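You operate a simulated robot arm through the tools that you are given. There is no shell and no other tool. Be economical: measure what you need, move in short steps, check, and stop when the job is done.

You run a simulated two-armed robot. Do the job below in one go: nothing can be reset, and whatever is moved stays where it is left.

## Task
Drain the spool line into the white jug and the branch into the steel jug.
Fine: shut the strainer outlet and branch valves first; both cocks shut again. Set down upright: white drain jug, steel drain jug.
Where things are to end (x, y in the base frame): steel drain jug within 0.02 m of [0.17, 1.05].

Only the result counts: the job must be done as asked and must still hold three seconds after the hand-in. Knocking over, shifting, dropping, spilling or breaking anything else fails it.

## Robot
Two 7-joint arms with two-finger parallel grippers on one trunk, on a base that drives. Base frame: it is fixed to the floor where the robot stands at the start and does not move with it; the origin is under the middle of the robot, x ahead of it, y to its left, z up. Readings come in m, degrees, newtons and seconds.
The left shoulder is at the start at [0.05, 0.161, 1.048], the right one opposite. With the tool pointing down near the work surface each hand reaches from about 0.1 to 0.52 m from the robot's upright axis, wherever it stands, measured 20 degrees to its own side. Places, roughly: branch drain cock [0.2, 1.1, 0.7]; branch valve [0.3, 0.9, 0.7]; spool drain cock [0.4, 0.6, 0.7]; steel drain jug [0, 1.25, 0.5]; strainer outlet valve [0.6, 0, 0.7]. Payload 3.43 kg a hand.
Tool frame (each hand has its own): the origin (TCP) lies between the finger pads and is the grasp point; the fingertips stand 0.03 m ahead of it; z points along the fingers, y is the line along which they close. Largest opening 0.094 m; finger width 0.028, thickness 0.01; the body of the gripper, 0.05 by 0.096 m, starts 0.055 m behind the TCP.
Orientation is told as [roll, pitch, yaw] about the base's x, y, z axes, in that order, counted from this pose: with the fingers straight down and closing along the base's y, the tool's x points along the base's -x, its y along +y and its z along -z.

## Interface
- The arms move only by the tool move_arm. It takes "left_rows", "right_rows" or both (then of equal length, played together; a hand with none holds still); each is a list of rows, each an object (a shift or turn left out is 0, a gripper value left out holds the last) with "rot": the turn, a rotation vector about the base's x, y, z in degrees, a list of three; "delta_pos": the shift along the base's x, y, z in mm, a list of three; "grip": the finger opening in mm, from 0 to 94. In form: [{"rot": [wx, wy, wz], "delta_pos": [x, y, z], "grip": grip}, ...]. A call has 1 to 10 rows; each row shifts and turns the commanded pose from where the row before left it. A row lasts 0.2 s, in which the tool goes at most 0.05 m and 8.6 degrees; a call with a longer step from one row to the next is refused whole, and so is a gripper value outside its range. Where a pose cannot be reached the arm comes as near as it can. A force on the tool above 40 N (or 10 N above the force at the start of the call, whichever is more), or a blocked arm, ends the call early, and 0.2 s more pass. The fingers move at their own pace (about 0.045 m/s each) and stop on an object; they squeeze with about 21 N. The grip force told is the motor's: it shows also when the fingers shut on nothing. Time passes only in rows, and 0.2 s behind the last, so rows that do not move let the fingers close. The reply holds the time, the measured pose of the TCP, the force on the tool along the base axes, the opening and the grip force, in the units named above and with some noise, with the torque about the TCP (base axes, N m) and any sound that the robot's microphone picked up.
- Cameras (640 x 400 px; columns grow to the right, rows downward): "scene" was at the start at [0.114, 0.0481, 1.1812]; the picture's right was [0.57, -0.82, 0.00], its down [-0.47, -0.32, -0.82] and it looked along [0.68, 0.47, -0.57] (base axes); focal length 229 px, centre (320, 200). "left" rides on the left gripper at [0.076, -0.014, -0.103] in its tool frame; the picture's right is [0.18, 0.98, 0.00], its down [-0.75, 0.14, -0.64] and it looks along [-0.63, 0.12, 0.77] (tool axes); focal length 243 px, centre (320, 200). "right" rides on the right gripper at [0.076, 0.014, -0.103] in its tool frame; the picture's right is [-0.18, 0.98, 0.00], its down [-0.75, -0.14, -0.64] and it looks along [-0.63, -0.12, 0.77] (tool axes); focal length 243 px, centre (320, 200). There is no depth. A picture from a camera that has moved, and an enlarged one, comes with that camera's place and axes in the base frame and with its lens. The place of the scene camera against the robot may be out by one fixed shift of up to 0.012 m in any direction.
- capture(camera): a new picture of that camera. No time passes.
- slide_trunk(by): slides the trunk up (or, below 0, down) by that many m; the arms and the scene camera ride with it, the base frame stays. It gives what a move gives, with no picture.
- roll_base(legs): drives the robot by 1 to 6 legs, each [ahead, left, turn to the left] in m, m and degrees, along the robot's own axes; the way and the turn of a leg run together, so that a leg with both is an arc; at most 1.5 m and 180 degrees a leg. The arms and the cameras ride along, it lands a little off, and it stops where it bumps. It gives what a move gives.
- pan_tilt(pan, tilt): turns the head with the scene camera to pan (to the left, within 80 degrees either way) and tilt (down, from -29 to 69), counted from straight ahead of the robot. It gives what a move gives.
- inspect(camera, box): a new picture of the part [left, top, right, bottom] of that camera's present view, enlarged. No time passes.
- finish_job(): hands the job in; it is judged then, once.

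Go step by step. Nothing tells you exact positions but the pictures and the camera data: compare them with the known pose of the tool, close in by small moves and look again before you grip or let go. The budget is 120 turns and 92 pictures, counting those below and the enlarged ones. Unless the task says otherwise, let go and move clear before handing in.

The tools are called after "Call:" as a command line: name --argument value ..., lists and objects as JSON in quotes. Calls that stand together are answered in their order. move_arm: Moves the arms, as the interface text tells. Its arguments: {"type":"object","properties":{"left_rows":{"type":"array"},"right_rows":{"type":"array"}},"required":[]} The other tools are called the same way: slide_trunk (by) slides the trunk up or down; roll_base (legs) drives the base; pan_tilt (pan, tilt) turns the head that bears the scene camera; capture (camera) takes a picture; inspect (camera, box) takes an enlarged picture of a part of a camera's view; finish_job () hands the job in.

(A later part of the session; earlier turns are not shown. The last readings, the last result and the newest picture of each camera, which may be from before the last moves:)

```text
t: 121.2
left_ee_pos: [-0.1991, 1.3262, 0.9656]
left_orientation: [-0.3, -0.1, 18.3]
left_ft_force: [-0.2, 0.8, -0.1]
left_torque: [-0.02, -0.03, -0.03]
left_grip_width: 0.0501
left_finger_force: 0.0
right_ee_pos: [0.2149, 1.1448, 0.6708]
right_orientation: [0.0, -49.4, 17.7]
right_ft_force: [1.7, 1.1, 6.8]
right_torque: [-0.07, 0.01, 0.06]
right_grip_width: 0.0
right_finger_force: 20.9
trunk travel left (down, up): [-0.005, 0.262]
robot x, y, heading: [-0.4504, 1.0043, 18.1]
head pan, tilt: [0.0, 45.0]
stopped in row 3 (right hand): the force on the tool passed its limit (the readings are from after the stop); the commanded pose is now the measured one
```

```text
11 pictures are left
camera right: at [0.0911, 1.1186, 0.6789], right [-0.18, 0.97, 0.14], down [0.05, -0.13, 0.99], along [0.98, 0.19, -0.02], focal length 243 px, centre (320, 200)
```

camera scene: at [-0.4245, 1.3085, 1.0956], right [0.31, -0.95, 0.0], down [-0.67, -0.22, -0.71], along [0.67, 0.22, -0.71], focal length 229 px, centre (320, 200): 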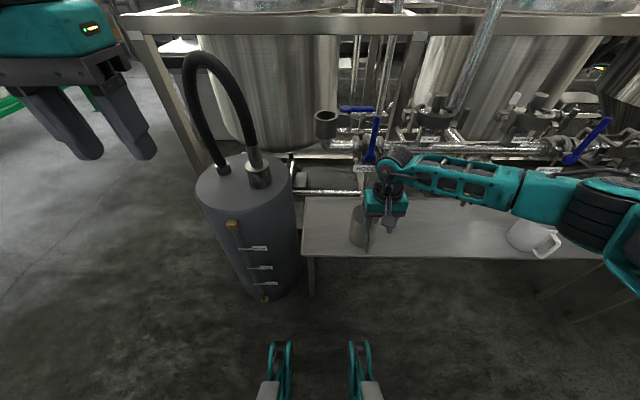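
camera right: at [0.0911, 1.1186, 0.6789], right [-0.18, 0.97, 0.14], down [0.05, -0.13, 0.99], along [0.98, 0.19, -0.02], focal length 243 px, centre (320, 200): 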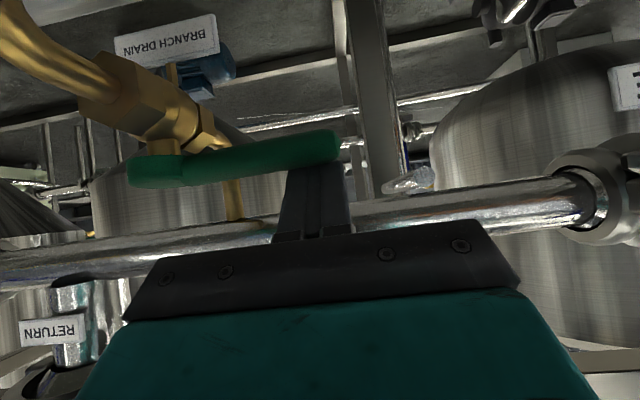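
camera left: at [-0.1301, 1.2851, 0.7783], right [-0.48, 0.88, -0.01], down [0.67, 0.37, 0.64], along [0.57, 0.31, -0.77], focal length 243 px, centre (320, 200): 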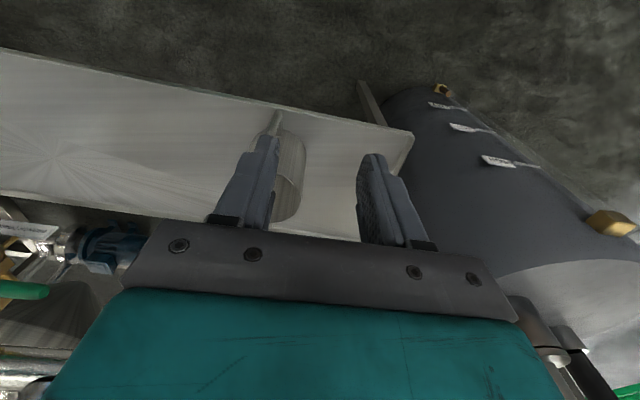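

Downward/pull is solidly blocked, so I'll test the other sense: place the finger under the front of the lever and push up-and-away.

Call:
move_arm --right_rows '[{"delta_pos": [0, 0, 15]}, {"delta_pos": [-33, -11, 0]}, {"delta_pos": [-33, -11, 0]}, {"delta_pos": [0, 0, -35]}, {"delta_pos": [0, 0, -40]}, {"delta_pos": [28, 9.5, 0]}]'

Call:
move_arm --right_rows '[{"delta_pos": [7, 2.3, 6.7]}, {"delta_pos": [7, 2.3, 6.7]}, {"delta_pos": [7, 2.3, 6.7]}]'

Call:
capture --camera "right"

```text
t: 122.6
left_ee_pos: [-0.2008, 1.3264, 0.9655]
left_orientation: [-0.3, -0.1, 18.4]
left_ft_force: [-0.3, 0.0, 0.4]
left_torque: [-0.01, -0.03, -0.01]
left_grip_width: 0.0497
left_finger_force: 0.0
right_ee_pos: [0.1726, 1.138, 0.6078]
right_orientation: [0.2, -49.0, 18.0]
right_ft_force: [-13.3, 7.0, 6.3]
right_torque: [-0.46, -0.54, -0.52]
right_grip_width: 0.0002
right_finger_force: 21.4
trunk travel left (down, up): [-0.005, 0.262]
robot x, y, heading: [-0.4549, 1.0044, 18.5]
head pan, tilt: [0.0, 45.0]
```

```text
t: 123.2
left_ee_pos: [-0.1999, 1.3262, 0.9655]
left_orientation: [-0.3, -0.1, 18.4]
left_ft_force: [-0.8, -0.2, -0.5]
left_torque: [-0.02, 0.04, 0.0]
left_grip_width: 0.0501
left_finger_force: 0.1
right_ee_pos: [0.1744, 1.1422, 0.6097]
right_orientation: [0.7, -47.9, 18.5]
right_ft_force: [-1.6, 1.5, -0.8]
right_torque: [-0.01, -0.1, -0.05]
right_grip_width: 0.0
right_finger_force: 20.8
trunk travel left (down, up): [-0.005, 0.262]
robot x, y, heading: [-0.4501, 1.0037, 18.5]
head pan, tilt: [0.0, 45.0]
stopped in row 2 (right hand): the force on the tool passed its limit (the readings are from after the stop); the commanded pose is now the measured one
```

```text
10 pictures are left
camera right: at [0.0501, 1.1138, 0.6205], right [-0.2, 0.97, 0.14], down [0.08, -0.13, 0.99], along [0.98, 0.21, -0.05], focal length 243 px, centre (320, 200)
```

right: 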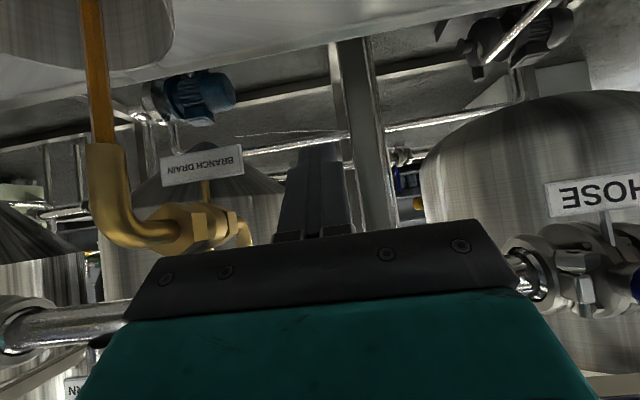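

The amber stream is running into the steel jug: the lever opened as my finger drew back. I'll wait for it to drain.

Call:
move_arm --right_rows '[{}, {}, {}, {}, {}, {}, {}, {}, {}, {}]'

Call:
move_arm --right_rows '[{}, {}, {}, {}, {}, {}, {}, {}, {}, {}]'

Call:
move_arm --right_rows '[{}, {}, {}, {}, {}, {}, {}, {}, {}, {}]'

Call:
capture --camera "right"

```text
t: 125.4
left_ee_pos: [-0.2005, 1.3269, 0.9659]
left_orientation: [-0.3, -0.1, 18.4]
left_ft_force: [-0.1, -0.3, 0.1]
left_torque: [0.0, -0.02, 0.01]
left_grip_width: 0.0502
left_finger_force: 0.0
right_ee_pos: [0.1747, 1.1432, 0.6093]
right_orientation: [0.6, -47.9, 18.6]
right_ft_force: [-6.2, 6.1, -2.3]
right_torque: [-0.18, -0.36, -0.29]
right_grip_width: 0.0001
right_finger_force: 20.5
trunk travel left (down, up): [-0.005, 0.262]
robot x, y, heading: [-0.4546, 1.0045, 18.3]
head pan, tilt: [0.0, 45.0]
```

```text
t: 127.6
left_ee_pos: [-0.2004, 1.3266, 0.965]
left_orientation: [-0.4, -0.1, 18.5]
left_ft_force: [0.2, -0.9, -0.4]
left_torque: [-0.02, 0.03, 0.04]
left_grip_width: 0.05
left_finger_force: 0.1
right_ee_pos: [0.1748, 1.1421, 0.6105]
right_orientation: [0.6, -47.9, 18.6]
right_ft_force: [-6.6, 4.9, -0.5]
right_torque: [-0.22, -0.36, -0.3]
right_grip_width: 0.0002
right_finger_force: 21.0
trunk travel left (down, up): [-0.005, 0.262]
robot x, y, heading: [-0.4497, 1.0056, 18.6]
head pan, tilt: [0.0, 45.0]
```

```text
t: 129.8
left_ee_pos: [-0.201, 1.3258, 0.9657]
left_orientation: [-0.2, -0.1, 18.4]
left_ft_force: [0.1, 0.5, 0.5]
left_torque: [0.05, 0.03, -0.03]
left_grip_width: 0.05
left_finger_force: 0.1
right_ee_pos: [0.1756, 1.1421, 0.6101]
right_orientation: [0.5, -47.9, 18.4]
right_ft_force: [-7.0, 4.2, 2.1]
right_torque: [-0.26, -0.26, -0.2]
right_grip_width: 0.0001
right_finger_force: 21.0
trunk travel left (down, up): [-0.005, 0.262]
robot x, y, heading: [-0.4516, 1.0069, 18.4]
head pan, tilt: [0.0, 45.0]
```

```text
9 pictures are left
camera right: at [0.0509, 1.1136, 0.6211], right [-0.2, 0.97, 0.14], down [0.07, -0.13, 0.99], along [0.98, 0.21, -0.05], focal length 243 px, centre (320, 200)
```

right: 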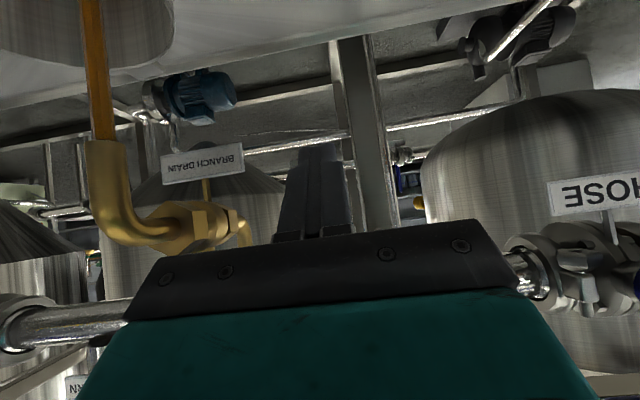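

Still flowing; waiting longer (no pictures).

Call:
move_arm --right_rows '[{}, {}, {}, {}, {}, {}, {}, {}, {}, {}]'

Call:
move_arm --right_rows '[{}, {}, {}, {}, {}, {}, {}, {}, {}, {}]'

Call:
move_arm --right_rows '[{}, {}, {}, {}, {}, {}, {}, {}, {}, {}]'

Call:
move_arm --right_rows '[{}, {}, {}, {}, {}, {}, {}, {}, {}, {}]'

Call:
move_arm --right_rows '[{}, {}, {}, {}, {}, {}, {}, {}, {}, {}]'

Call:
move_arm --right_rows '[{}, {}, {}, {}, {}, {}, {}, {}, {}, {}]'

Call:
inspect --camera "right" --box '[0, 0, 320, 200]'

```text
t: 132.0
left_ee_pos: [-0.2016, 1.3265, 0.9652]
left_orientation: [-0.3, -0.1, 18.4]
left_ft_force: [0.3, 0.3, -0.6]
left_torque: [0.0, -0.02, -0.01]
left_grip_width: 0.0501
left_finger_force: 0.1
right_ee_pos: [0.1748, 1.1419, 0.6098]
right_orientation: [0.6, -47.9, 18.5]
right_ft_force: [-5.5, 3.2, 2.2]
right_torque: [-0.26, -0.17, -0.19]
right_grip_width: 0.0
right_finger_force: 21.0
trunk travel left (down, up): [-0.005, 0.262]
robot x, y, heading: [-0.4515, 1.0045, 18.3]
head pan, tilt: [0.0, 45.0]
```

```text
t: 134.2
left_ee_pos: [-0.1995, 1.3265, 0.9643]
left_orientation: [-0.3, -0.1, 18.4]
left_ft_force: [0.1, 0.1, 0.3]
left_torque: [-0.01, 0.01, 0.0]
left_grip_width: 0.0501
left_finger_force: 0.1
right_ee_pos: [0.175, 1.1428, 0.6094]
right_orientation: [0.5, -48.0, 18.5]
right_ft_force: [-5.5, 3.7, 2.4]
right_torque: [-0.18, -0.18, -0.2]
right_grip_width: 0.0002
right_finger_force: 21.6
trunk travel left (down, up): [-0.005, 0.262]
robot x, y, heading: [-0.4508, 1.0054, 18.3]
head pan, tilt: [0.0, 45.0]
```

```text
t: 136.4
left_ee_pos: [-0.2012, 1.3255, 0.9651]
left_orientation: [-0.3, -0.1, 18.5]
left_ft_force: [-0.5, 0.0, -0.4]
left_torque: [0.0, -0.01, 0.04]
left_grip_width: 0.05
left_finger_force: 0.1
right_ee_pos: [0.1755, 1.1417, 0.6093]
right_orientation: [0.6, -48.0, 18.5]
right_ft_force: [-5.6, 2.7, 2.9]
right_torque: [-0.23, -0.17, -0.17]
right_grip_width: 0.0
right_finger_force: 21.6
trunk travel left (down, up): [-0.005, 0.262]
robot x, y, heading: [-0.4564, 1.0043, 18.4]
head pan, tilt: [0.0, 45.0]
```

```text
t: 138.6
left_ee_pos: [-0.2014, 1.3262, 0.9656]
left_orientation: [-0.3, -0.1, 18.4]
left_ft_force: [0.2, -0.3, -0.6]
left_torque: [0.0, -0.02, 0.01]
left_grip_width: 0.0497
left_finger_force: 0.0
right_ee_pos: [0.1753, 1.1414, 0.6105]
right_orientation: [0.7, -47.9, 18.6]
right_ft_force: [-4.5, 2.7, 3.1]
right_torque: [-0.2, -0.24, -0.21]
right_grip_width: 0.0
right_finger_force: 20.8
trunk travel left (down, up): [-0.005, 0.262]
robot x, y, heading: [-0.4537, 1.0022, 18.4]
head pan, tilt: [0.0, 45.0]
```

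```text
t: 140.8
left_ee_pos: [-0.2005, 1.3259, 0.9649]
left_orientation: [-0.3, -0.1, 18.4]
left_ft_force: [-0.2, 0.3, 0.1]
left_torque: [0.01, 0.05, -0.01]
left_grip_width: 0.0501
left_finger_force: 0.0
right_ee_pos: [0.1749, 1.1421, 0.609]
right_orientation: [0.7, -48.0, 18.6]
right_ft_force: [-4.9, 3.1, 2.1]
right_torque: [-0.19, -0.17, -0.22]
right_grip_width: 0.0
right_finger_force: 20.9
trunk travel left (down, up): [-0.005, 0.262]
robot x, y, heading: [-0.4536, 1.007, 18.6]
head pan, tilt: [0.0, 45.0]
```

```text
t: 143.0
left_ee_pos: [-0.2005, 1.3262, 0.9661]
left_orientation: [-0.3, -0.2, 18.4]
left_ft_force: [-0.6, -1.0, 0.5]
left_torque: [-0.03, -0.03, -0.01]
left_grip_width: 0.0498
left_finger_force: 0.1
right_ee_pos: [0.1743, 1.1421, 0.6092]
right_orientation: [0.5, -47.9, 18.6]
right_ft_force: [-5.5, 3.1, 1.6]
right_torque: [-0.23, -0.19, -0.17]
right_grip_width: 0.0001
right_finger_force: 20.8
trunk travel left (down, up): [-0.005, 0.262]
robot x, y, heading: [-0.4579, 1.0057, 18.4]
head pan, tilt: [0.0, 45.0]
```

```text
2.00 times, centred on (160, 100) of right
camera zoom: at [0.0508, 1.1136, 0.621], right [-0.2, 0.97, 0.14], down [0.08, -0.13, 0.99], along [0.98, 0.21, -0.05], focal length 485 px, centre (640, 400)
```

zoom: 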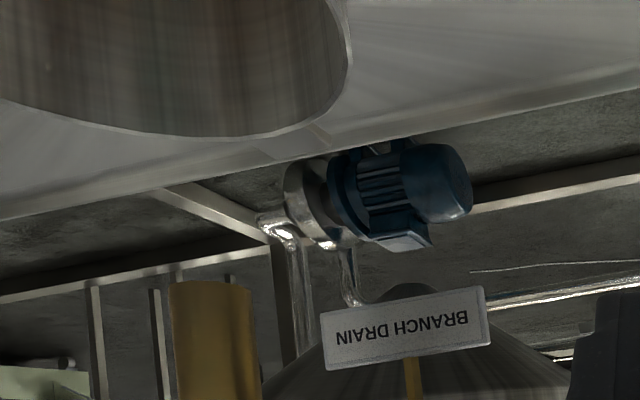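

The flow has stopped: the branch is drained. Now closing: back the hand out, go to the right of the lever, insert the finger as a peg and push it left.

Call:
move_arm --right_rows '[{"delta_pos": [-28.5, -9.5, 30]}, {"delta_pos": [-28.5, -9.5, 30]}, {"delta_pos": [-14, -4.7, 15]}, {"delta_pos": [13.1, -39.2, 0]}, {"delta_pos": [13.1, -39.2, 0]}, {"delta_pos": [13.1, -39.2, 0]}, {"delta_pos": [16.6, 5.5, -24.5]}, {"delta_pos": [16.6, 5.5, -24.5]}]'

Call:
capture --camera "right"

```text
t: 144.8
left_ee_pos: [-0.1995, 1.3256, 0.965]
left_orientation: [-0.3, -0.1, 18.4]
left_ft_force: [0.6, -0.1, -0.1]
left_torque: [0.03, 0.01, 0.02]
left_grip_width: 0.05
left_finger_force: 0.2
right_ee_pos: [0.1768, 1.0104, 0.6364]
right_orientation: [0.5, -48.0, 18.5]
right_ft_force: [0.4, -0.5, -0.6]
right_torque: [0.01, 0.02, 0.0]
right_grip_width: 0.0002
right_finger_force: 21.0
trunk travel left (down, up): [-0.005, 0.262]
robot x, y, heading: [-0.4514, 1.0035, 18.0]
head pan, tilt: [0.0, 45.0]
```

```text
7 pictures are left
camera right: at [0.0534, 0.9828, 0.6472], right [-0.2, 0.97, 0.14], down [0.08, -0.13, 0.99], along [0.98, 0.21, -0.05], focal length 243 px, centre (320, 200)
```

right: 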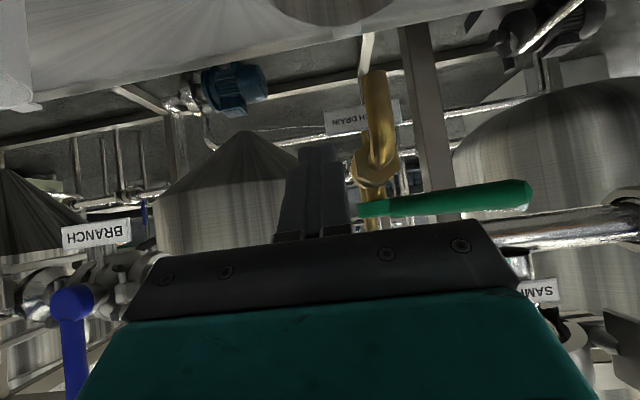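

The lever now looks parallel to the pipe again, i.e. at or near shut. I'll press it firmly toward its shut stop from below to be sure.

Call:
move_arm --right_rows '[{"delta_pos": [-20, -6.6, 21]}, {"delta_pos": [-15.3, 46, 0]}, {"delta_pos": [-15.3, 46, 0]}, {"delta_pos": [20, 6.6, -21]}, {"delta_pos": [6.6, 2.2, 7]}, {"delta_pos": [6.6, 2.2, 7]}, {"delta_pos": [6.6, 2.2, 7]}]'

Call:
move_arm --right_rows '[{"delta_pos": [4.7, 1.6, 5]}, {"delta_pos": [4.7, 1.6, 5]}, {"delta_pos": [4.7, 1.6, 5]}, {"delta_pos": [4.7, 1.6, 5]}]'

```text
t: 146.4
left_ee_pos: [-0.1993, 1.326, 0.9635]
left_orientation: [-0.1, 0.0, 18.5]
left_ft_force: [0.0, -0.4, 0.0]
left_torque: [0.03, 0.01, 0.0]
left_grip_width: 0.0501
left_finger_force: 0.0
right_ee_pos: [0.1611, 1.1115, 0.6477]
right_orientation: [0.7, -46.9, 18.7]
right_ft_force: [-10.1, 8.2, -29.1]
right_torque: [-0.39, 0.37, 0.25]
right_grip_width: 0.0002
right_finger_force: 20.9
trunk travel left (down, up): [-0.005, 0.262]
robot x, y, heading: [-0.4541, 1.0047, 18.4]
head pan, tilt: [0.0, 45.0]
```

```text
t: 147.4
left_ee_pos: [-0.2017, 1.3251, 0.9664]
left_orientation: [-0.3, -0.3, 18.3]
left_ft_force: [0.5, -0.4, 1.7]
left_torque: [0.01, -0.03, 0.0]
left_grip_width: 0.05
left_finger_force: 0.2
right_ee_pos: [0.1834, 1.1141, 0.6763]
right_orientation: [0.6, -47.8, 18.3]
right_ft_force: [-14.5, -10.9, 2.9]
right_torque: [-0.13, 0.15, -0.23]
right_grip_width: 0.0002
right_finger_force: 21.0
trunk travel left (down, up): [-0.005, 0.262]
robot x, y, heading: [-0.4536, 1.0038, 18.6]
head pan, tilt: [0.0, 45.0]
```

Call:
capture --camera "right"

```text
6 pictures are left
camera right: at [0.06, 1.086, 0.6878], right [-0.2, 0.97, 0.14], down [0.07, -0.13, 0.99], along [0.98, 0.21, -0.05], focal length 243 px, centre (320, 200)
```

right: 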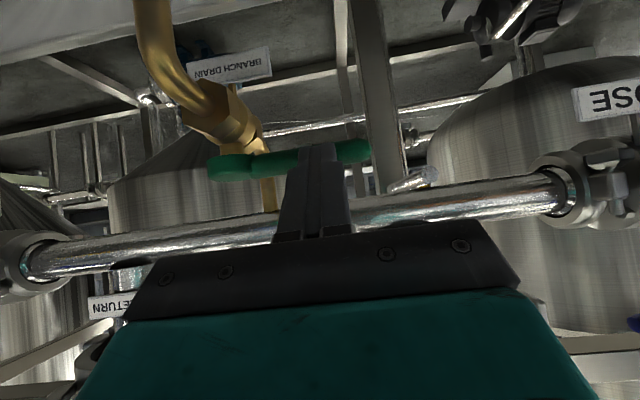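

The lever is back at its original shut slope. Now I retract, straighten the hand, and turn the base 30° to the right so the arm can reach the white jug and spool cock without crossing the table.

Call:
move_arm --right_rows '[{"delta_pos": [-28.5, -9.5, 25]}, {"delta_pos": [-35, -11.5, 10]}, {"delta_pos": [-35, -11.5, 0]}, {"delta_pos": [-35, -11.5, 0], "rot": [-2.69, 8.06, 0]}, {"delta_pos": [-35, -11.5, 0], "rot": [-2.69, 8.06, 0]}, {"rot": [-2.69, 8.06, 0], "delta_pos": [0, 0, -15]}, {"rot": [-2.69, 8.06, 0], "delta_pos": [0, 0, -15]}, {"rot": [-2.69, 8.06, 0], "delta_pos": [0, 0, -15], "grip": 50}, {"rot": [-1.6, 4.8, 0], "delta_pos": [0, 0, -15]}]'

Call:
roll_base --legs '[[0, 0, -30]]'

```text
t: 149.4
left_ee_pos: [-0.1999, 1.3278, 0.9652]
left_orientation: [-0.3, -0.1, 18.4]
left_ft_force: [-0.5, 1.2, 0.9]
left_torque: [0.05, -0.04, 0.03]
left_grip_width: 0.05
left_finger_force: 0.0
right_ee_pos: [0.0164, 1.061, 0.6512]
right_orientation: [0.6, -0.1, 18.5]
right_ft_force: [0.5, -0.7, 0.7]
right_torque: [0.0, -0.02, 0.02]
right_grip_width: 0.0497
right_finger_force: 0.5
trunk travel left (down, up): [-0.005, 0.262]
robot x, y, heading: [-0.4522, 1.0053, 18.3]
head pan, tilt: [0.0, 45.0]
```

```text
t: 151.2
left_ee_pos: [-0.0735, 1.1609, 0.9647]
left_orientation: [-0.3, -0.1, -11.1]
left_ft_force: [0.1, -0.8, -0.2]
left_torque: [-0.04, 0.01, 0.01]
left_grip_width: 0.0497
left_finger_force: 0.0
right_ee_pos: [-0.0176, 0.8222, 0.6505]
right_orientation: [0.7, -0.4, -11.2]
right_ft_force: [-0.7, 0.1, 0.4]
right_torque: [-0.01, -0.01, 0.0]
right_grip_width: 0.0502
right_finger_force: 0.1
trunk travel left (down, up): [-0.005, 0.262]
robot x, y, heading: [-0.4531, 1.009, -11.5]
head pan, tilt: [0.0, 45.0]
```

Call:
roll_base --legs '[[0.138, 0.022, 0]]'

Call:
move_arm --right_rows '[{"rot": [0, 0, 7.4], "delta_pos": [-1, -23, 0]}, {"rot": [0, 0, 7.4], "delta_pos": [-1, -23, 0]}, {"rot": [0, 0, 7.4], "delta_pos": [-1, -23, -15]}, {"rot": [0, 0, 7.4], "delta_pos": [-1, -22, -15]}]'

Call:
capture --camera "right"

```text
t: 152.6
left_ee_pos: [0.0625, 1.154, 0.9654]
left_orientation: [-0.3, -0.1, -11.1]
left_ft_force: [-0.1, 0.6, -1.2]
left_torque: [0.01, -0.02, 0.01]
left_grip_width: 0.0503
left_finger_force: 0.0
right_ee_pos: [0.1194, 0.8167, 0.6503]
right_orientation: [0.6, -0.4, -11.3]
right_ft_force: [-0.1, -0.1, -0.5]
right_torque: [0.0, -0.01, 0.01]
right_grip_width: 0.05
right_finger_force: 0.1
trunk travel left (down, up): [-0.005, 0.262]
robot x, y, heading: [-0.3157, 0.9998, -11.4]
head pan, tilt: [0.0, 45.0]
```

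```text
t: 153.6
left_ee_pos: [0.0629, 1.1537, 0.9652]
left_orientation: [-0.4, -0.1, -11.2]
left_ft_force: [-0.5, -0.4, -1.0]
left_torque: [-0.01, 0.02, 0.0]
left_grip_width: 0.0501
left_finger_force: 0.0
right_ee_pos: [0.1159, 0.726, 0.6208]
right_orientation: [0.5, -0.3, 18.5]
right_ft_force: [-0.3, -1.0, 1.0]
right_torque: [0.05, 0.04, -0.01]
right_grip_width: 0.05
right_finger_force: 0.0
trunk travel left (down, up): [-0.005, 0.262]
robot x, y, heading: [-0.3126, 1.0022, -11.3]
head pan, tilt: [0.0, 45.0]
```

```text
5 pictures are left
camera right: at [0.0406, 0.7125, 0.7215], right [-0.14, 0.99, 0.01], down [0.76, 0.1, 0.64], along [0.64, 0.1, -0.76], focal length 243 px, centre (320, 200)
```

right: 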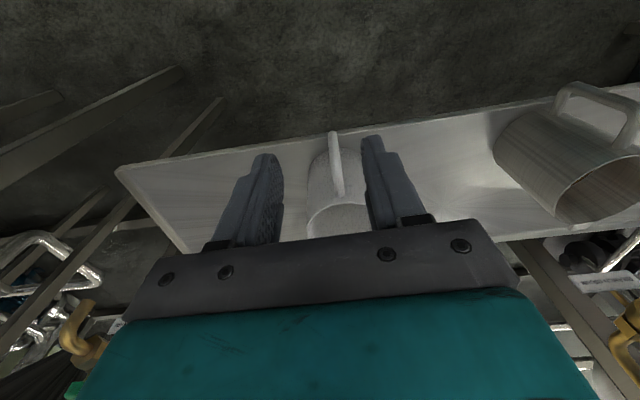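

The handle is well placed: outer bar ≈ u 0.408, v 0.658. Moving over it, lowering, and gripping.

Call:
move_arm --right_rows '[{"delta_pos": [36.3, 14.5, 0]}, {"delta_pos": [36.3, 14.5, 0]}, {"delta_pos": [0, 0, -40]}, {"delta_pos": [0, 0, -40]}, {"delta_pos": [0, 0, -40]}, {"delta_pos": [0, 0, -36]}]'

Call:
move_arm --right_rows '[{"grip": 0}, {"grip": 0}, {"grip": 0}, {"grip": 0}, {"delta_pos": [0, 0, 10]}, {"delta_pos": [0, 0, 15]}, {}]'

```text
t: 155.0
left_ee_pos: [0.0618, 1.1547, 0.9652]
left_orientation: [-0.4, -0.1, -11.2]
left_ft_force: [-0.5, 0.6, 0.1]
left_torque: [-0.01, 0.04, 0.02]
left_grip_width: 0.0501
left_finger_force: 0.0
right_ee_pos: [0.1881, 0.7538, 0.5316]
right_orientation: [0.6, -0.4, 18.3]
right_ft_force: [-0.4, 0.1, 0.2]
right_torque: [0.03, 0.01, -0.03]
right_grip_width: 0.0499
right_finger_force: 0.0
right hand out of reach, approached as far as the arm can: row 5, 6
trunk travel left (down, up): [-0.005, 0.262]
robot x, y, heading: [-0.3157, 1.0006, -11.5]
head pan, tilt: [0.0, 45.0]
```

```text
t: 156.6
left_ee_pos: [0.0627, 1.1551, 0.965]
left_orientation: [-0.3, -0.2, -11.1]
left_ft_force: [0.5, -0.3, 0.2]
left_torque: [0.0, 0.02, 0.04]
left_grip_width: 0.0501
left_finger_force: 0.1
right_ee_pos: [0.1882, 0.7545, 0.5549]
right_orientation: [0.5, -0.3, 18.5]
right_ft_force: [0.5, -0.4, -1.2]
right_torque: [-0.01, 0.08, -0.05]
right_grip_width: 0.0117
right_finger_force: 20.7
trunk travel left (down, up): [-0.005, 0.262]
robot x, y, heading: [-0.3176, 1.0014, -11.4]
head pan, tilt: [0.0, 45.0]
```

I caught only the top of the handle because of the reach limit. I'll set the jug back, come 6 cm closer with the base and regrip properly.

Call:
move_arm --right_rows '[{"delta_pos": [0, 0, -12]}, {"delta_pos": [0, 0, -12]}, {"grip": 50}, {"grip": 50}, {"grip": 50}, {"delta_pos": [0, 0, 40]}, {"delta_pos": [0, 0, 40]}]'

Call:
roll_base --legs '[[0.07, -0.02, 0]]'

```text
t: 158.2
left_ee_pos: [0.0611, 1.1534, 0.9647]
left_orientation: [-0.4, 0.0, -11.2]
left_ft_force: [0.4, 0.1, 0.6]
left_torque: [0.0, 0.0, -0.05]
left_grip_width: 0.0501
left_finger_force: 0.0
right_ee_pos: [0.189, 0.7558, 0.6129]
right_orientation: [0.5, -0.3, 18.4]
right_ft_force: [1.1, 1.3, -0.6]
right_torque: [-0.01, -0.02, -0.03]
right_grip_width: 0.0504
right_finger_force: 0.1
trunk travel left (down, up): [-0.005, 0.262]
robot x, y, heading: [-0.3172, 0.9984, -11.3]
head pan, tilt: [0.0, 45.0]
```

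```text
t: 159.2
left_ee_pos: [0.1261, 1.121, 0.9658]
left_orientation: [-0.4, -0.1, -11.1]
left_ft_force: [0.5, -0.1, 0.3]
left_torque: [-0.01, 0.0, 0.03]
left_grip_width: 0.0496
left_finger_force: 0.1
right_ee_pos: [0.2535, 0.7231, 0.6135]
right_orientation: [0.6, -0.2, 18.5]
right_ft_force: [-0.7, 0.0, -0.8]
right_torque: [-0.01, 0.03, 0.01]
right_grip_width: 0.0502
right_finger_force: 0.1
trunk travel left (down, up): [-0.005, 0.262]
robot x, y, heading: [-0.252, 0.9694, -11.2]
head pan, tilt: [0.0, 45.0]
```

Call:
move_arm --right_rows '[{"delta_pos": [-32.5, 16, 0]}, {"delta_pos": [-32.5, 16, 0]}, {"delta_pos": [0, 0, -40]}, {"delta_pos": [0, 0, -40]}, {"delta_pos": [0, 0, -40]}, {"delta_pos": [0, 0, -28]}]'

Call:
move_arm --right_rows '[{"grip": 0}, {"grip": 0}, {"grip": 0}, {"grip": 0}, {"delta_pos": [0, 0, 10]}, {"delta_pos": [0, 0, 15]}, {}]'

```text
t: 160.6
left_ee_pos: [0.1247, 1.1224, 0.9666]
left_orientation: [-0.3, -0.2, -11.2]
left_ft_force: [-0.4, 0.5, 0.5]
left_torque: [0.0, 0.02, -0.02]
left_grip_width: 0.0501
left_finger_force: 0.1
right_ee_pos: [0.1896, 0.7555, 0.4692]
right_orientation: [0.4, -0.6, 18.5]
right_ft_force: [-4.1, -1.7, 19.7]
right_torque: [0.17, -0.64, -0.03]
right_grip_width: 0.0499
right_finger_force: 0.1
trunk travel left (down, up): [-0.005, 0.262]
robot x, y, heading: [-0.2527, 0.9708, -11.2]
head pan, tilt: [0.0, 45.0]
```

```text
t: 162.2
left_ee_pos: [0.1266, 1.1217, 0.9656]
left_orientation: [-0.2, 0.0, -11.1]
left_ft_force: [-0.6, 0.5, -0.3]
left_torque: [0.01, -0.01, 0.03]
left_grip_width: 0.0501
left_finger_force: 0.1
right_ee_pos: [0.1857, 0.7548, 0.4902]
right_orientation: [0.7, -0.1, 18.5]
right_ft_force: [-1.2, 0.7, -1.2]
right_torque: [-0.02, 0.04, -0.02]
right_grip_width: 0.016
right_finger_force: 20.3
trunk travel left (down, up): [-0.005, 0.262]
robot x, y, heading: [-0.2497, 0.9689, -11.5]
head pan, tilt: [0.0, 45.0]
```

The white jug is held (weight ~1.2 N). Driving half-way to the spool spout first, then checking clearance to the table.

Call:
roll_base --legs '[[0.067, -0.125, 0]]'

Call:
capture --camera "scene"

```text
t: 163.5
left_ee_pos: [0.1679, 0.9881, 0.9665]
left_orientation: [-0.4, -0.2, -11.1]
left_ft_force: [-0.5, 0.0, 0.3]
left_torque: [-0.01, -0.01, 0.03]
left_grip_width: 0.0502
left_finger_force: 0.1
right_ee_pos: [0.2289, 0.6216, 0.491]
right_orientation: [0.6, -0.4, 18.6]
right_ft_force: [0.0, 0.3, -1.4]
right_torque: [-0.02, 0.08, -0.02]
right_grip_width: 0.0162
right_finger_force: 21.4
trunk travel left (down, up): [-0.005, 0.262]
robot x, y, heading: [-0.2074, 0.8339, -11.1]
head pan, tilt: [0.0, 45.0]
```

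```text
4 pictures are left
camera scene: at [-0.0898, 0.8077, 1.0955], right [-0.19, -0.98, 0.0], down [-0.69, 0.14, -0.71], along [0.69, -0.14, -0.71], focal length 229 px, centre (320, 200)
```

scene: 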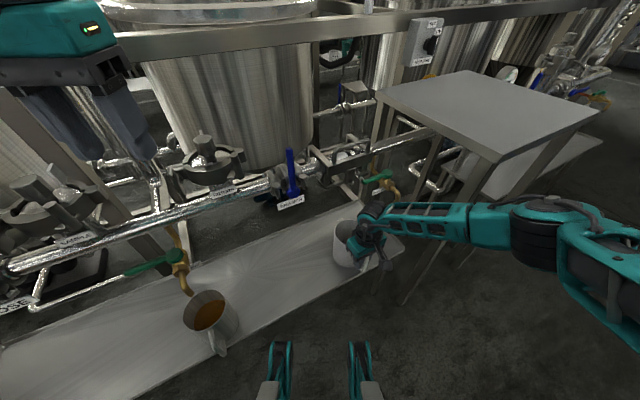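

Clear view: the steel jug stands upright with the drained liquid. The forearm would hit the table leg if I continue, so I'll set the white jug down here, regrip its handle with the hand pitched forward (forearm further back), and then continue.

Call:
move_arm --right_rows '[{"delta_pos": [0, 0, -12]}, {"delta_pos": [0, 0, -10]}, {"grip": 50}, {"grip": 50}, {"grip": 50}, {"delta_pos": [0, 0, 45]}, {"delta_pos": [0, 0, 45]}, {"delta_pos": [-36, -12, 0]}, {"delta_pos": [-36, -12, 0]}]'

Call:
move_arm --right_rows '[{"rot": [2.4, -7.2, 0]}, {"rot": [2.4, -7.2, 0]}, {"rot": [2.4, -7.2, 0]}, {"rot": [2.4, -7.2, 0]}, {"rot": [2.4, -7.2, 0]}, {"rot": [2.4, -7.2, 0]}]'

```text
t: 165.5
left_ee_pos: [0.1682, 0.9874, 0.9643]
left_orientation: [-0.4, -0.1, -11.1]
left_ft_force: [-0.6, -0.3, -0.8]
left_torque: [-0.01, -0.02, 0.0]
left_grip_width: 0.0498
left_finger_force: 0.1
right_ee_pos: [0.158, 0.5962, 0.5596]
right_orientation: [0.6, -0.3, 18.6]
right_ft_force: [0.2, -0.9, 0.6]
right_torque: [0.02, -0.02, 0.01]
right_grip_width: 0.05
right_finger_force: 0.1
trunk travel left (down, up): [-0.005, 0.262]
robot x, y, heading: [-0.2089, 0.8336, -11.0]
head pan, tilt: [0.0, 45.0]
```

```text
t: 166.9
left_ee_pos: [0.1675, 0.9889, 0.9674]
left_orientation: [-0.2, -0.2, -11.0]
left_ft_force: [-1.1, 0.1, 0.1]
left_torque: [0.0, 0.01, 0.02]
left_grip_width: 0.0499
left_finger_force: 0.1
right_ee_pos: [0.1625, 0.6125, 0.563]
right_orientation: [1.4, -44.2, 19.6]
right_ft_force: [0.2, 0.1, -0.4]
right_torque: [0.02, 0.05, 0.04]
right_grip_width: 0.05
right_finger_force: 0.2
right hand out of reach, approached as far as the arm can: row 6
trunk travel left (down, up): [-0.005, 0.262]
robot x, y, heading: [-0.2116, 0.8356, -10.9]
head pan, tilt: [0.0, 45.0]
```

Call:
move_arm --right_rows '[{"delta_pos": [-3.7, -14.2, -29]}, {"delta_pos": [20.5, 6.8, -24]}, {"delta_pos": [20.5, 6.8, -24]}, {"delta_pos": [20, 6.7, -23]}]'

Call:
move_arm --right_rows '[{"grip": 0}, {"grip": 0}, {"grip": 0}, {"grip": 0}, {"delta_pos": [0, 0, 10]}, {"delta_pos": [0, 0, 12]}, {}]'

```text
t: 167.9
left_ee_pos: [0.1683, 0.989, 0.9647]
left_orientation: [-0.3, 0.0, -11.0]
left_ft_force: [0.5, 0.0, -0.7]
left_torque: [0.01, -0.03, -0.04]
left_grip_width: 0.0498
left_finger_force: 0.1
right_ee_pos: [0.221, 0.6179, 0.4612]
right_orientation: [0.4, -45.8, 18.7]
right_ft_force: [0.1, 0.5, 0.0]
right_torque: [0.0, -0.02, -0.01]
right_grip_width: 0.0501
right_finger_force: 0.0
trunk travel left (down, up): [-0.005, 0.262]
robot x, y, heading: [-0.2091, 0.8303, -10.9]
head pan, tilt: [0.0, 45.0]
```

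```text
t: 169.5
left_ee_pos: [0.1684, 0.9874, 0.9658]
left_orientation: [-0.4, -0.2, -11.1]
left_ft_force: [0.4, 0.0, 1.0]
left_torque: [0.0, -0.01, -0.03]
left_grip_width: 0.0501
left_finger_force: 0.0
right_ee_pos: [0.2207, 0.6186, 0.4841]
right_orientation: [0.5, -45.8, 18.6]
right_ft_force: [-1.0, 0.0, -1.6]
right_torque: [-0.03, 0.07, 0.01]
right_grip_width: 0.0161
right_finger_force: 21.1
trunk travel left (down, up): [-0.005, 0.262]
robot x, y, heading: [-0.2092, 0.8343, -11.1]
head pan, tilt: [0.0, 45.0]
```

Gripped well with the forearm now further back. Driving the remaining 15 cm to bring the white jug under the spool spout.

Call:
roll_base --legs '[[0.076, -0.134, 0]]'

```text
t: 170.9
left_ee_pos: [0.2161, 0.8451, 0.9652]
left_orientation: [-0.2, -0.1, -11.1]
left_ft_force: [0.4, 0.5, 0.2]
left_torque: [0.01, 0.0, 0.02]
left_grip_width: 0.0501
left_finger_force: 0.1
right_ee_pos: [0.2692, 0.475, 0.4845]
right_orientation: [0.4, -45.8, 18.6]
right_ft_force: [-0.5, 0.3, -0.6]
right_torque: [-0.01, 0.06, 0.01]
right_grip_width: 0.0159
right_finger_force: 21.3
trunk travel left (down, up): [-0.005, 0.262]
robot x, y, heading: [-0.1626, 0.6886, -11.2]
head pan, tilt: [0.0, 45.0]
```

Lowering the jug to the bench, then checking its place under the spout.

Call:
move_arm --right_rows '[{"delta_pos": [0, 0, -12]}, {"delta_pos": [0, 0, -11]}, {}]'

Call:
inspect --camera "scene" --box '[290, 130, 450, 270]'

```text
t: 171.7
left_ee_pos: [0.217, 0.8452, 0.9658]
left_orientation: [-0.3, -0.2, -11.1]
left_ft_force: [-0.6, 0.4, 0.3]
left_torque: [-0.03, -0.01, 0.01]
left_grip_width: 0.0501
left_finger_force: 0.0
right_ee_pos: [0.2695, 0.4743, 0.4621]
right_orientation: [0.4, -46.0, 18.8]
right_ft_force: [-2.4, 0.5, 8.2]
right_torque: [-0.21, -0.48, -0.05]
right_grip_width: 0.0159
right_finger_force: 20.9
trunk travel left (down, up): [-0.005, 0.262]
robot x, y, heading: [-0.1616, 0.6864, -11.2]
head pan, tilt: [0.0, 45.0]
```

```text
2.86 times, centred on (370, 200) of scene
camera zoom: at [-0.0418, 0.6648, 1.0957], right [-0.19, -0.98, 0.0], down [-0.69, 0.14, -0.71], along [0.69, -0.14, -0.71], focal length 654 px, centre (177, 200)
```

zoom: 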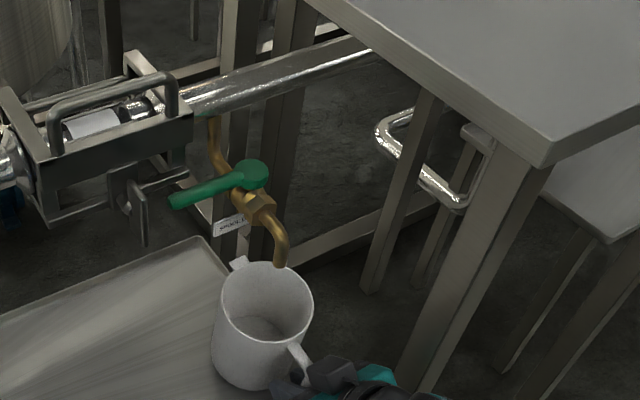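

The spout is right over the jug's mouth (offset ~1 cm) and the jug stands on the bench. Releasing, retreating, and moving the closed finger up to just above/behind the spool lever's outer part.

Call:
move_arm --right_rows '[{"grip": 50}, {"grip": 50}, {"grip": 50}, {"delta_pos": [-33, -11, 35]}, {"delta_pos": [-33, -11, 35]}, {"delta_pos": [0, 0, 45], "grip": 0}, {"delta_pos": [0, 0, 45]}, {"delta_pos": [0, 0, 45]}, {"delta_pos": [0, 0, 43]}]'

Call:
move_arm --right_rows '[{"delta_pos": [-8.2, 24.7, 0]}, {"delta_pos": [-8.2, 24.7, 0]}, {"delta_pos": [37.2, 12.4, 0]}, {"delta_pos": [37.2, 12.4, 0]}, {"delta_pos": [37.2, 12.4, 0]}, {"delta_pos": [37.2, 12.4, 0]}]'

```text
t: 173.7
left_ee_pos: [0.2171, 0.8447, 0.9652]
left_orientation: [-0.3, -0.2, -11.1]
left_ft_force: [0.1, -0.4, 0.5]
left_torque: [0.03, -0.01, -0.05]
left_grip_width: 0.05
left_finger_force: 0.0
right_ee_pos: [0.2021, 0.452, 0.7081]
right_orientation: [0.5, -45.8, 18.5]
right_ft_force: [1.0, -0.9, 0.0]
right_torque: [0.01, 0.01, 0.01]
right_grip_width: 0.0
right_finger_force: 20.7
trunk travel left (down, up): [-0.005, 0.262]
robot x, y, heading: [-0.163, 0.6885, -11.2]
head pan, tilt: [0.0, 45.0]
```

```text
t: 175.1
left_ee_pos: [0.2167, 0.8442, 0.9659]
left_orientation: [-0.3, -0.1, -11.1]
left_ft_force: [0.5, -0.5, -0.8]
left_torque: [0.0, -0.01, -0.02]
left_grip_width: 0.0502
left_finger_force: 0.0
right_ee_pos: [0.3347, 0.5498, 0.7065]
right_orientation: [0.3, -45.7, 18.6]
right_ft_force: [0.3, 0.2, -0.2]
right_torque: [0.01, -0.01, 0.02]
right_grip_width: 0.0
right_finger_force: 21.1
trunk travel left (down, up): [-0.005, 0.262]
robot x, y, heading: [-0.1648, 0.6897, -11.0]
head pan, tilt: [0.0, 45.0]
```

Call:
move_arm --right_rows '[{"delta_pos": [19, 6.3, 2]}, {"delta_pos": [19, 6.3, 1]}, {"delta_pos": [9.5, 3.2, -12.3]}, {"delta_pos": [9.5, 3.2, -12.3]}, {"delta_pos": [9.5, 3.2, -12.3]}]'

```text
t: 176.0
left_ee_pos: [0.2162, 0.8444, 0.965]
left_orientation: [-0.4, -0.1, -11.2]
left_ft_force: [-0.5, 0.3, 0.2]
left_torque: [0.01, -0.01, 0.0]
left_grip_width: 0.0501
left_finger_force: 0.1
right_ee_pos: [0.3816, 0.5676, 0.7007]
right_orientation: [0.7, -45.8, 18.5]
right_ft_force: [-12.2, -3.8, 8.3]
right_torque: [-0.02, -0.09, -0.02]
right_grip_width: 0.0001
right_finger_force: 21.0
trunk travel left (down, up): [-0.005, 0.262]
robot x, y, heading: [-0.1673, 0.6917, -11.5]
head pan, tilt: [0.0, 45.0]
stopped in row 4 (right hand): the force on the tool passed its limit (the readings are from after the stop); the commanded pose is now the measured one
```

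The tip hit the pipe; I'm a centimetre too far in. Backing off slightly and coming down hugging the lever, as worked on the branch cock.

Call:
move_arm --right_rows '[{"delta_pos": [-8.5, -2.8, 3]}, {"delta_pos": [2.8, 1, -10]}, {"delta_pos": [2.8, 1, -10]}, {"delta_pos": [7.6, 2.5, -4]}, {"delta_pos": [8.5, 2.8, -10]}]'

```text
t: 176.9
left_ee_pos: [0.214, 0.8437, 0.9653]
left_orientation: [-0.3, -0.2, -11.3]
left_ft_force: [-1.3, -0.1, -0.2]
left_torque: [0.02, -0.02, 0.0]
left_grip_width: 0.0499
left_finger_force: 0.0
right_ee_pos: [0.382, 0.5678, 0.6869]
right_orientation: [0.5, -46.1, 18.5]
right_ft_force: [-22.8, -5.9, 16.1]
right_torque: [-0.17, 0.07, -0.07]
right_grip_width: 0.0
right_finger_force: 20.7
trunk travel left (down, up): [-0.005, 0.262]
robot x, y, heading: [-0.1631, 0.6862, -11.3]
head pan, tilt: [0.0, 45.0]
stopped in row 4 (right hand): the force on the tool passed its limit (the readings are from after the stop); the commanded pose is now the measured one
```

Call:
capture --camera "right"

```text
2 pictures are left
camera right: at [0.2582, 0.5381, 0.7023], right [-0.2, 0.97, 0.14], down [0.1, -0.12, 0.99], along [0.97, 0.21, -0.08], focal length 243 px, centre (320, 200)
```

right: 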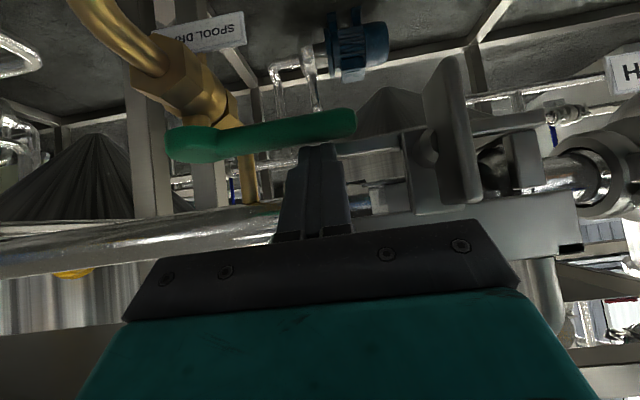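

Clear: the finger overlaps the sight-glass frame by a few mm. Shifting 12 mm toward the hub, then sliding in behind the lever.

Call:
move_arm --right_rows '[{"delta_pos": [-7, -2.3, 6]}, {"delta_pos": [3.8, -11.4, 0]}, {"delta_pos": [9.5, 3.2, -2]}, {"delta_pos": [8.5, 2.8, -10]}, {"delta_pos": [6.6, 2.2, -9]}]'

```text
t: 177.8
left_ee_pos: [0.2155, 0.8425, 0.9654]
left_orientation: [-0.3, -0.2, -11.3]
left_ft_force: [-0.3, -0.7, 0.1]
left_torque: [0.0, 0.0, 0.0]
left_grip_width: 0.0498
left_finger_force: 0.0
right_ee_pos: [0.3871, 0.5532, 0.6873]
right_orientation: [0.7, -45.7, 18.3]
right_ft_force: [-16.8, -4.5, 10.4]
right_torque: [0.02, 0.12, 0.09]
right_grip_width: 0.0
right_finger_force: 21.4
trunk travel left (down, up): [-0.005, 0.262]
robot x, y, heading: [-0.163, 0.6907, -11.2]
head pan, tilt: [0.0, 45.0]
stopped in row 4 (right hand): the force on the tool passed its limit (the readings are from after the stop); the commanded pose is now the measured one
```

Same obstacle (sight-glass flange). Instead I'll press the lever down from above near its tip, with a steeper finger, building force gradually.

Call:
move_arm --right_rows '[{"delta_pos": [-19, -6.3, 33]}, {"rot": [-2.2, 6.6, 0], "delta_pos": [-7, 20.9, 0]}, {"rot": [-2.2, 6.6, 0], "delta_pos": [5.7, 1.9, 0]}, {"rot": [-2.2, 6.6, 0]}, {"delta_pos": [0, 0, -10]}, {"delta_pos": [0, 0, -10]}, {"delta_pos": [0, 0, -7]}, {"delta_pos": [0, 0, -5]}]'

```text
t: 179.6
left_ee_pos: [0.2159, 0.8431, 0.9664]
left_orientation: [-0.2, -0.1, -11.3]
left_ft_force: [-0.4, -0.3, -0.5]
left_torque: [-0.03, 0.01, -0.04]
left_grip_width: 0.0497
left_finger_force: 0.1
right_ee_pos: [0.367, 0.5715, 0.6907]
right_orientation: [0.6, -25.1, 18.4]
right_ft_force: [-0.6, -0.8, 13.1]
right_torque: [0.07, 0.02, -0.16]
right_grip_width: 0.0
right_finger_force: 20.9
trunk travel left (down, up): [-0.005, 0.262]
robot x, y, heading: [-0.1613, 0.6925, -11.2]
head pan, tilt: [0.0, 45.0]
```

Contact made where predicted (13 N). Building up the press.

Call:
move_arm --right_rows '[{"delta_pos": [-1, 0, -4]}, {"delta_pos": [-1, 0, -4]}, {}]'

```text
t: 180.2
left_ee_pos: [0.2164, 0.8435, 0.9642]
left_orientation: [-0.3, 0.1, -11.3]
left_ft_force: [0.2, 0.7, -0.2]
left_torque: [-0.01, -0.02, -0.03]
left_grip_width: 0.0502
left_finger_force: 0.1
right_ee_pos: [0.3701, 0.574, 0.6903]
right_orientation: [0.8, -26.0, 18.1]
right_ft_force: [1.0, 1.4, 9.8]
right_torque: [-0.01, -0.09, 0.0]
right_grip_width: 0.0
right_finger_force: 20.4
trunk travel left (down, up): [-0.005, 0.262]
robot x, y, heading: [-0.1627, 0.689, -11.5]
head pan, tilt: [0.0, 45.0]
stopped in row 2 (right hand): the force on the tool passed its limit (the readings are from after the stop); the commanded pose is now the measured one
```

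A purely vertical push is rigid, so the stem must be vertical: the lever swings horizontally toward me. I'll press lightly on top and drag it toward the robot by friction, monitoring whether the contact force stays.

Call:
move_arm --right_rows '[{"delta_pos": [0, 0, -3]}, {"delta_pos": [-6, -2, 0]}, {"delta_pos": [-6, -2, 0]}, {"delta_pos": [-6, -2, 0]}]'

```text
t: 181.2
left_ee_pos: [0.2177, 0.8431, 0.9659]
left_orientation: [-0.3, -0.2, -11.3]
left_ft_force: [0.2, -0.5, -0.4]
left_torque: [-0.01, 0.0, 0.01]
left_grip_width: 0.05
left_finger_force: 0.0
right_ee_pos: [0.3522, 0.5649, 0.6882]
right_orientation: [0.6, -25.9, 18.0]
right_ft_force: [4.3, -6.2, 21.6]
right_torque: [0.04, -0.33, -0.06]
right_grip_width: 0.0
right_finger_force: 21.0
trunk travel left (down, up): [-0.005, 0.262]
robot x, y, heading: [-0.1635, 0.6914, -11.4]
head pan, tilt: [0.0, 45.0]
```

Call:
move_arm --right_rows '[{"delta_pos": [-5, -3, 0]}, {"delta_pos": [-5, -3, 0]}, {"delta_pos": [-5, -3, 0]}]'

```text
t: 182.0
left_ee_pos: [0.2163, 0.8445, 0.9648]
left_orientation: [-0.3, 0.0, -11.3]
left_ft_force: [-0.3, -0.2, -0.3]
left_torque: [0.03, 0.01, -0.02]
left_grip_width: 0.0501
left_finger_force: 0.1
right_ee_pos: [0.3369, 0.5566, 0.6867]
right_orientation: [0.7, -25.8, 18.1]
right_ft_force: [5.5, -5.4, 16.8]
right_torque: [0.07, -0.38, -0.1]
right_grip_width: 0.0001
right_finger_force: 21.2
trunk travel left (down, up): [-0.005, 0.262]
robot x, y, heading: [-0.1607, 0.6875, -11.4]
head pan, tilt: [0.0, 45.0]
```

The contact persists well in front of the lever's original place: the lever is following. Dragging a bit more, then checking the flow with a picture.

Call:
move_arm --right_rows '[{"delta_pos": [-4.5, -4, -1]}, {"delta_pos": [-4, -5, 0]}, {"delta_pos": [-4, -5, -1]}]'

Call:
inspect --camera "scene" --box '[290, 130, 450, 270]'

```text
t: 182.8
left_ee_pos: [0.2167, 0.8432, 0.965]
left_orientation: [-0.3, 0.0, -11.4]
left_ft_force: [0.3, 0.2, 0.0]
left_torque: [-0.01, -0.01, 0.0]
left_grip_width: 0.0501
left_finger_force: 0.1
right_ee_pos: [0.3226, 0.5447, 0.6857]
right_orientation: [0.7, -25.8, 18.2]
right_ft_force: [1.5, 0.1, 20.5]
right_torque: [0.23, -0.3, -0.06]
right_grip_width: 0.0001
right_finger_force: 20.6
trunk travel left (down, up): [-0.005, 0.262]
robot x, y, heading: [-0.1658, 0.6917, -11.5]
head pan, tilt: [0.0, 45.0]
```

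```text
2.86 times, centred on (370, 200) of scene
camera zoom: at [-0.0433, 0.6641, 1.0959], right [-0.2, -0.98, 0.0], down [-0.69, 0.14, -0.71], along [0.69, -0.14, -0.71], focal length 654 px, centre (177, 200)
```

zoom: 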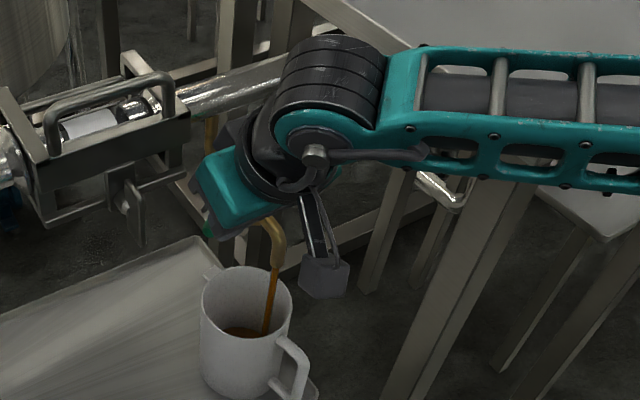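

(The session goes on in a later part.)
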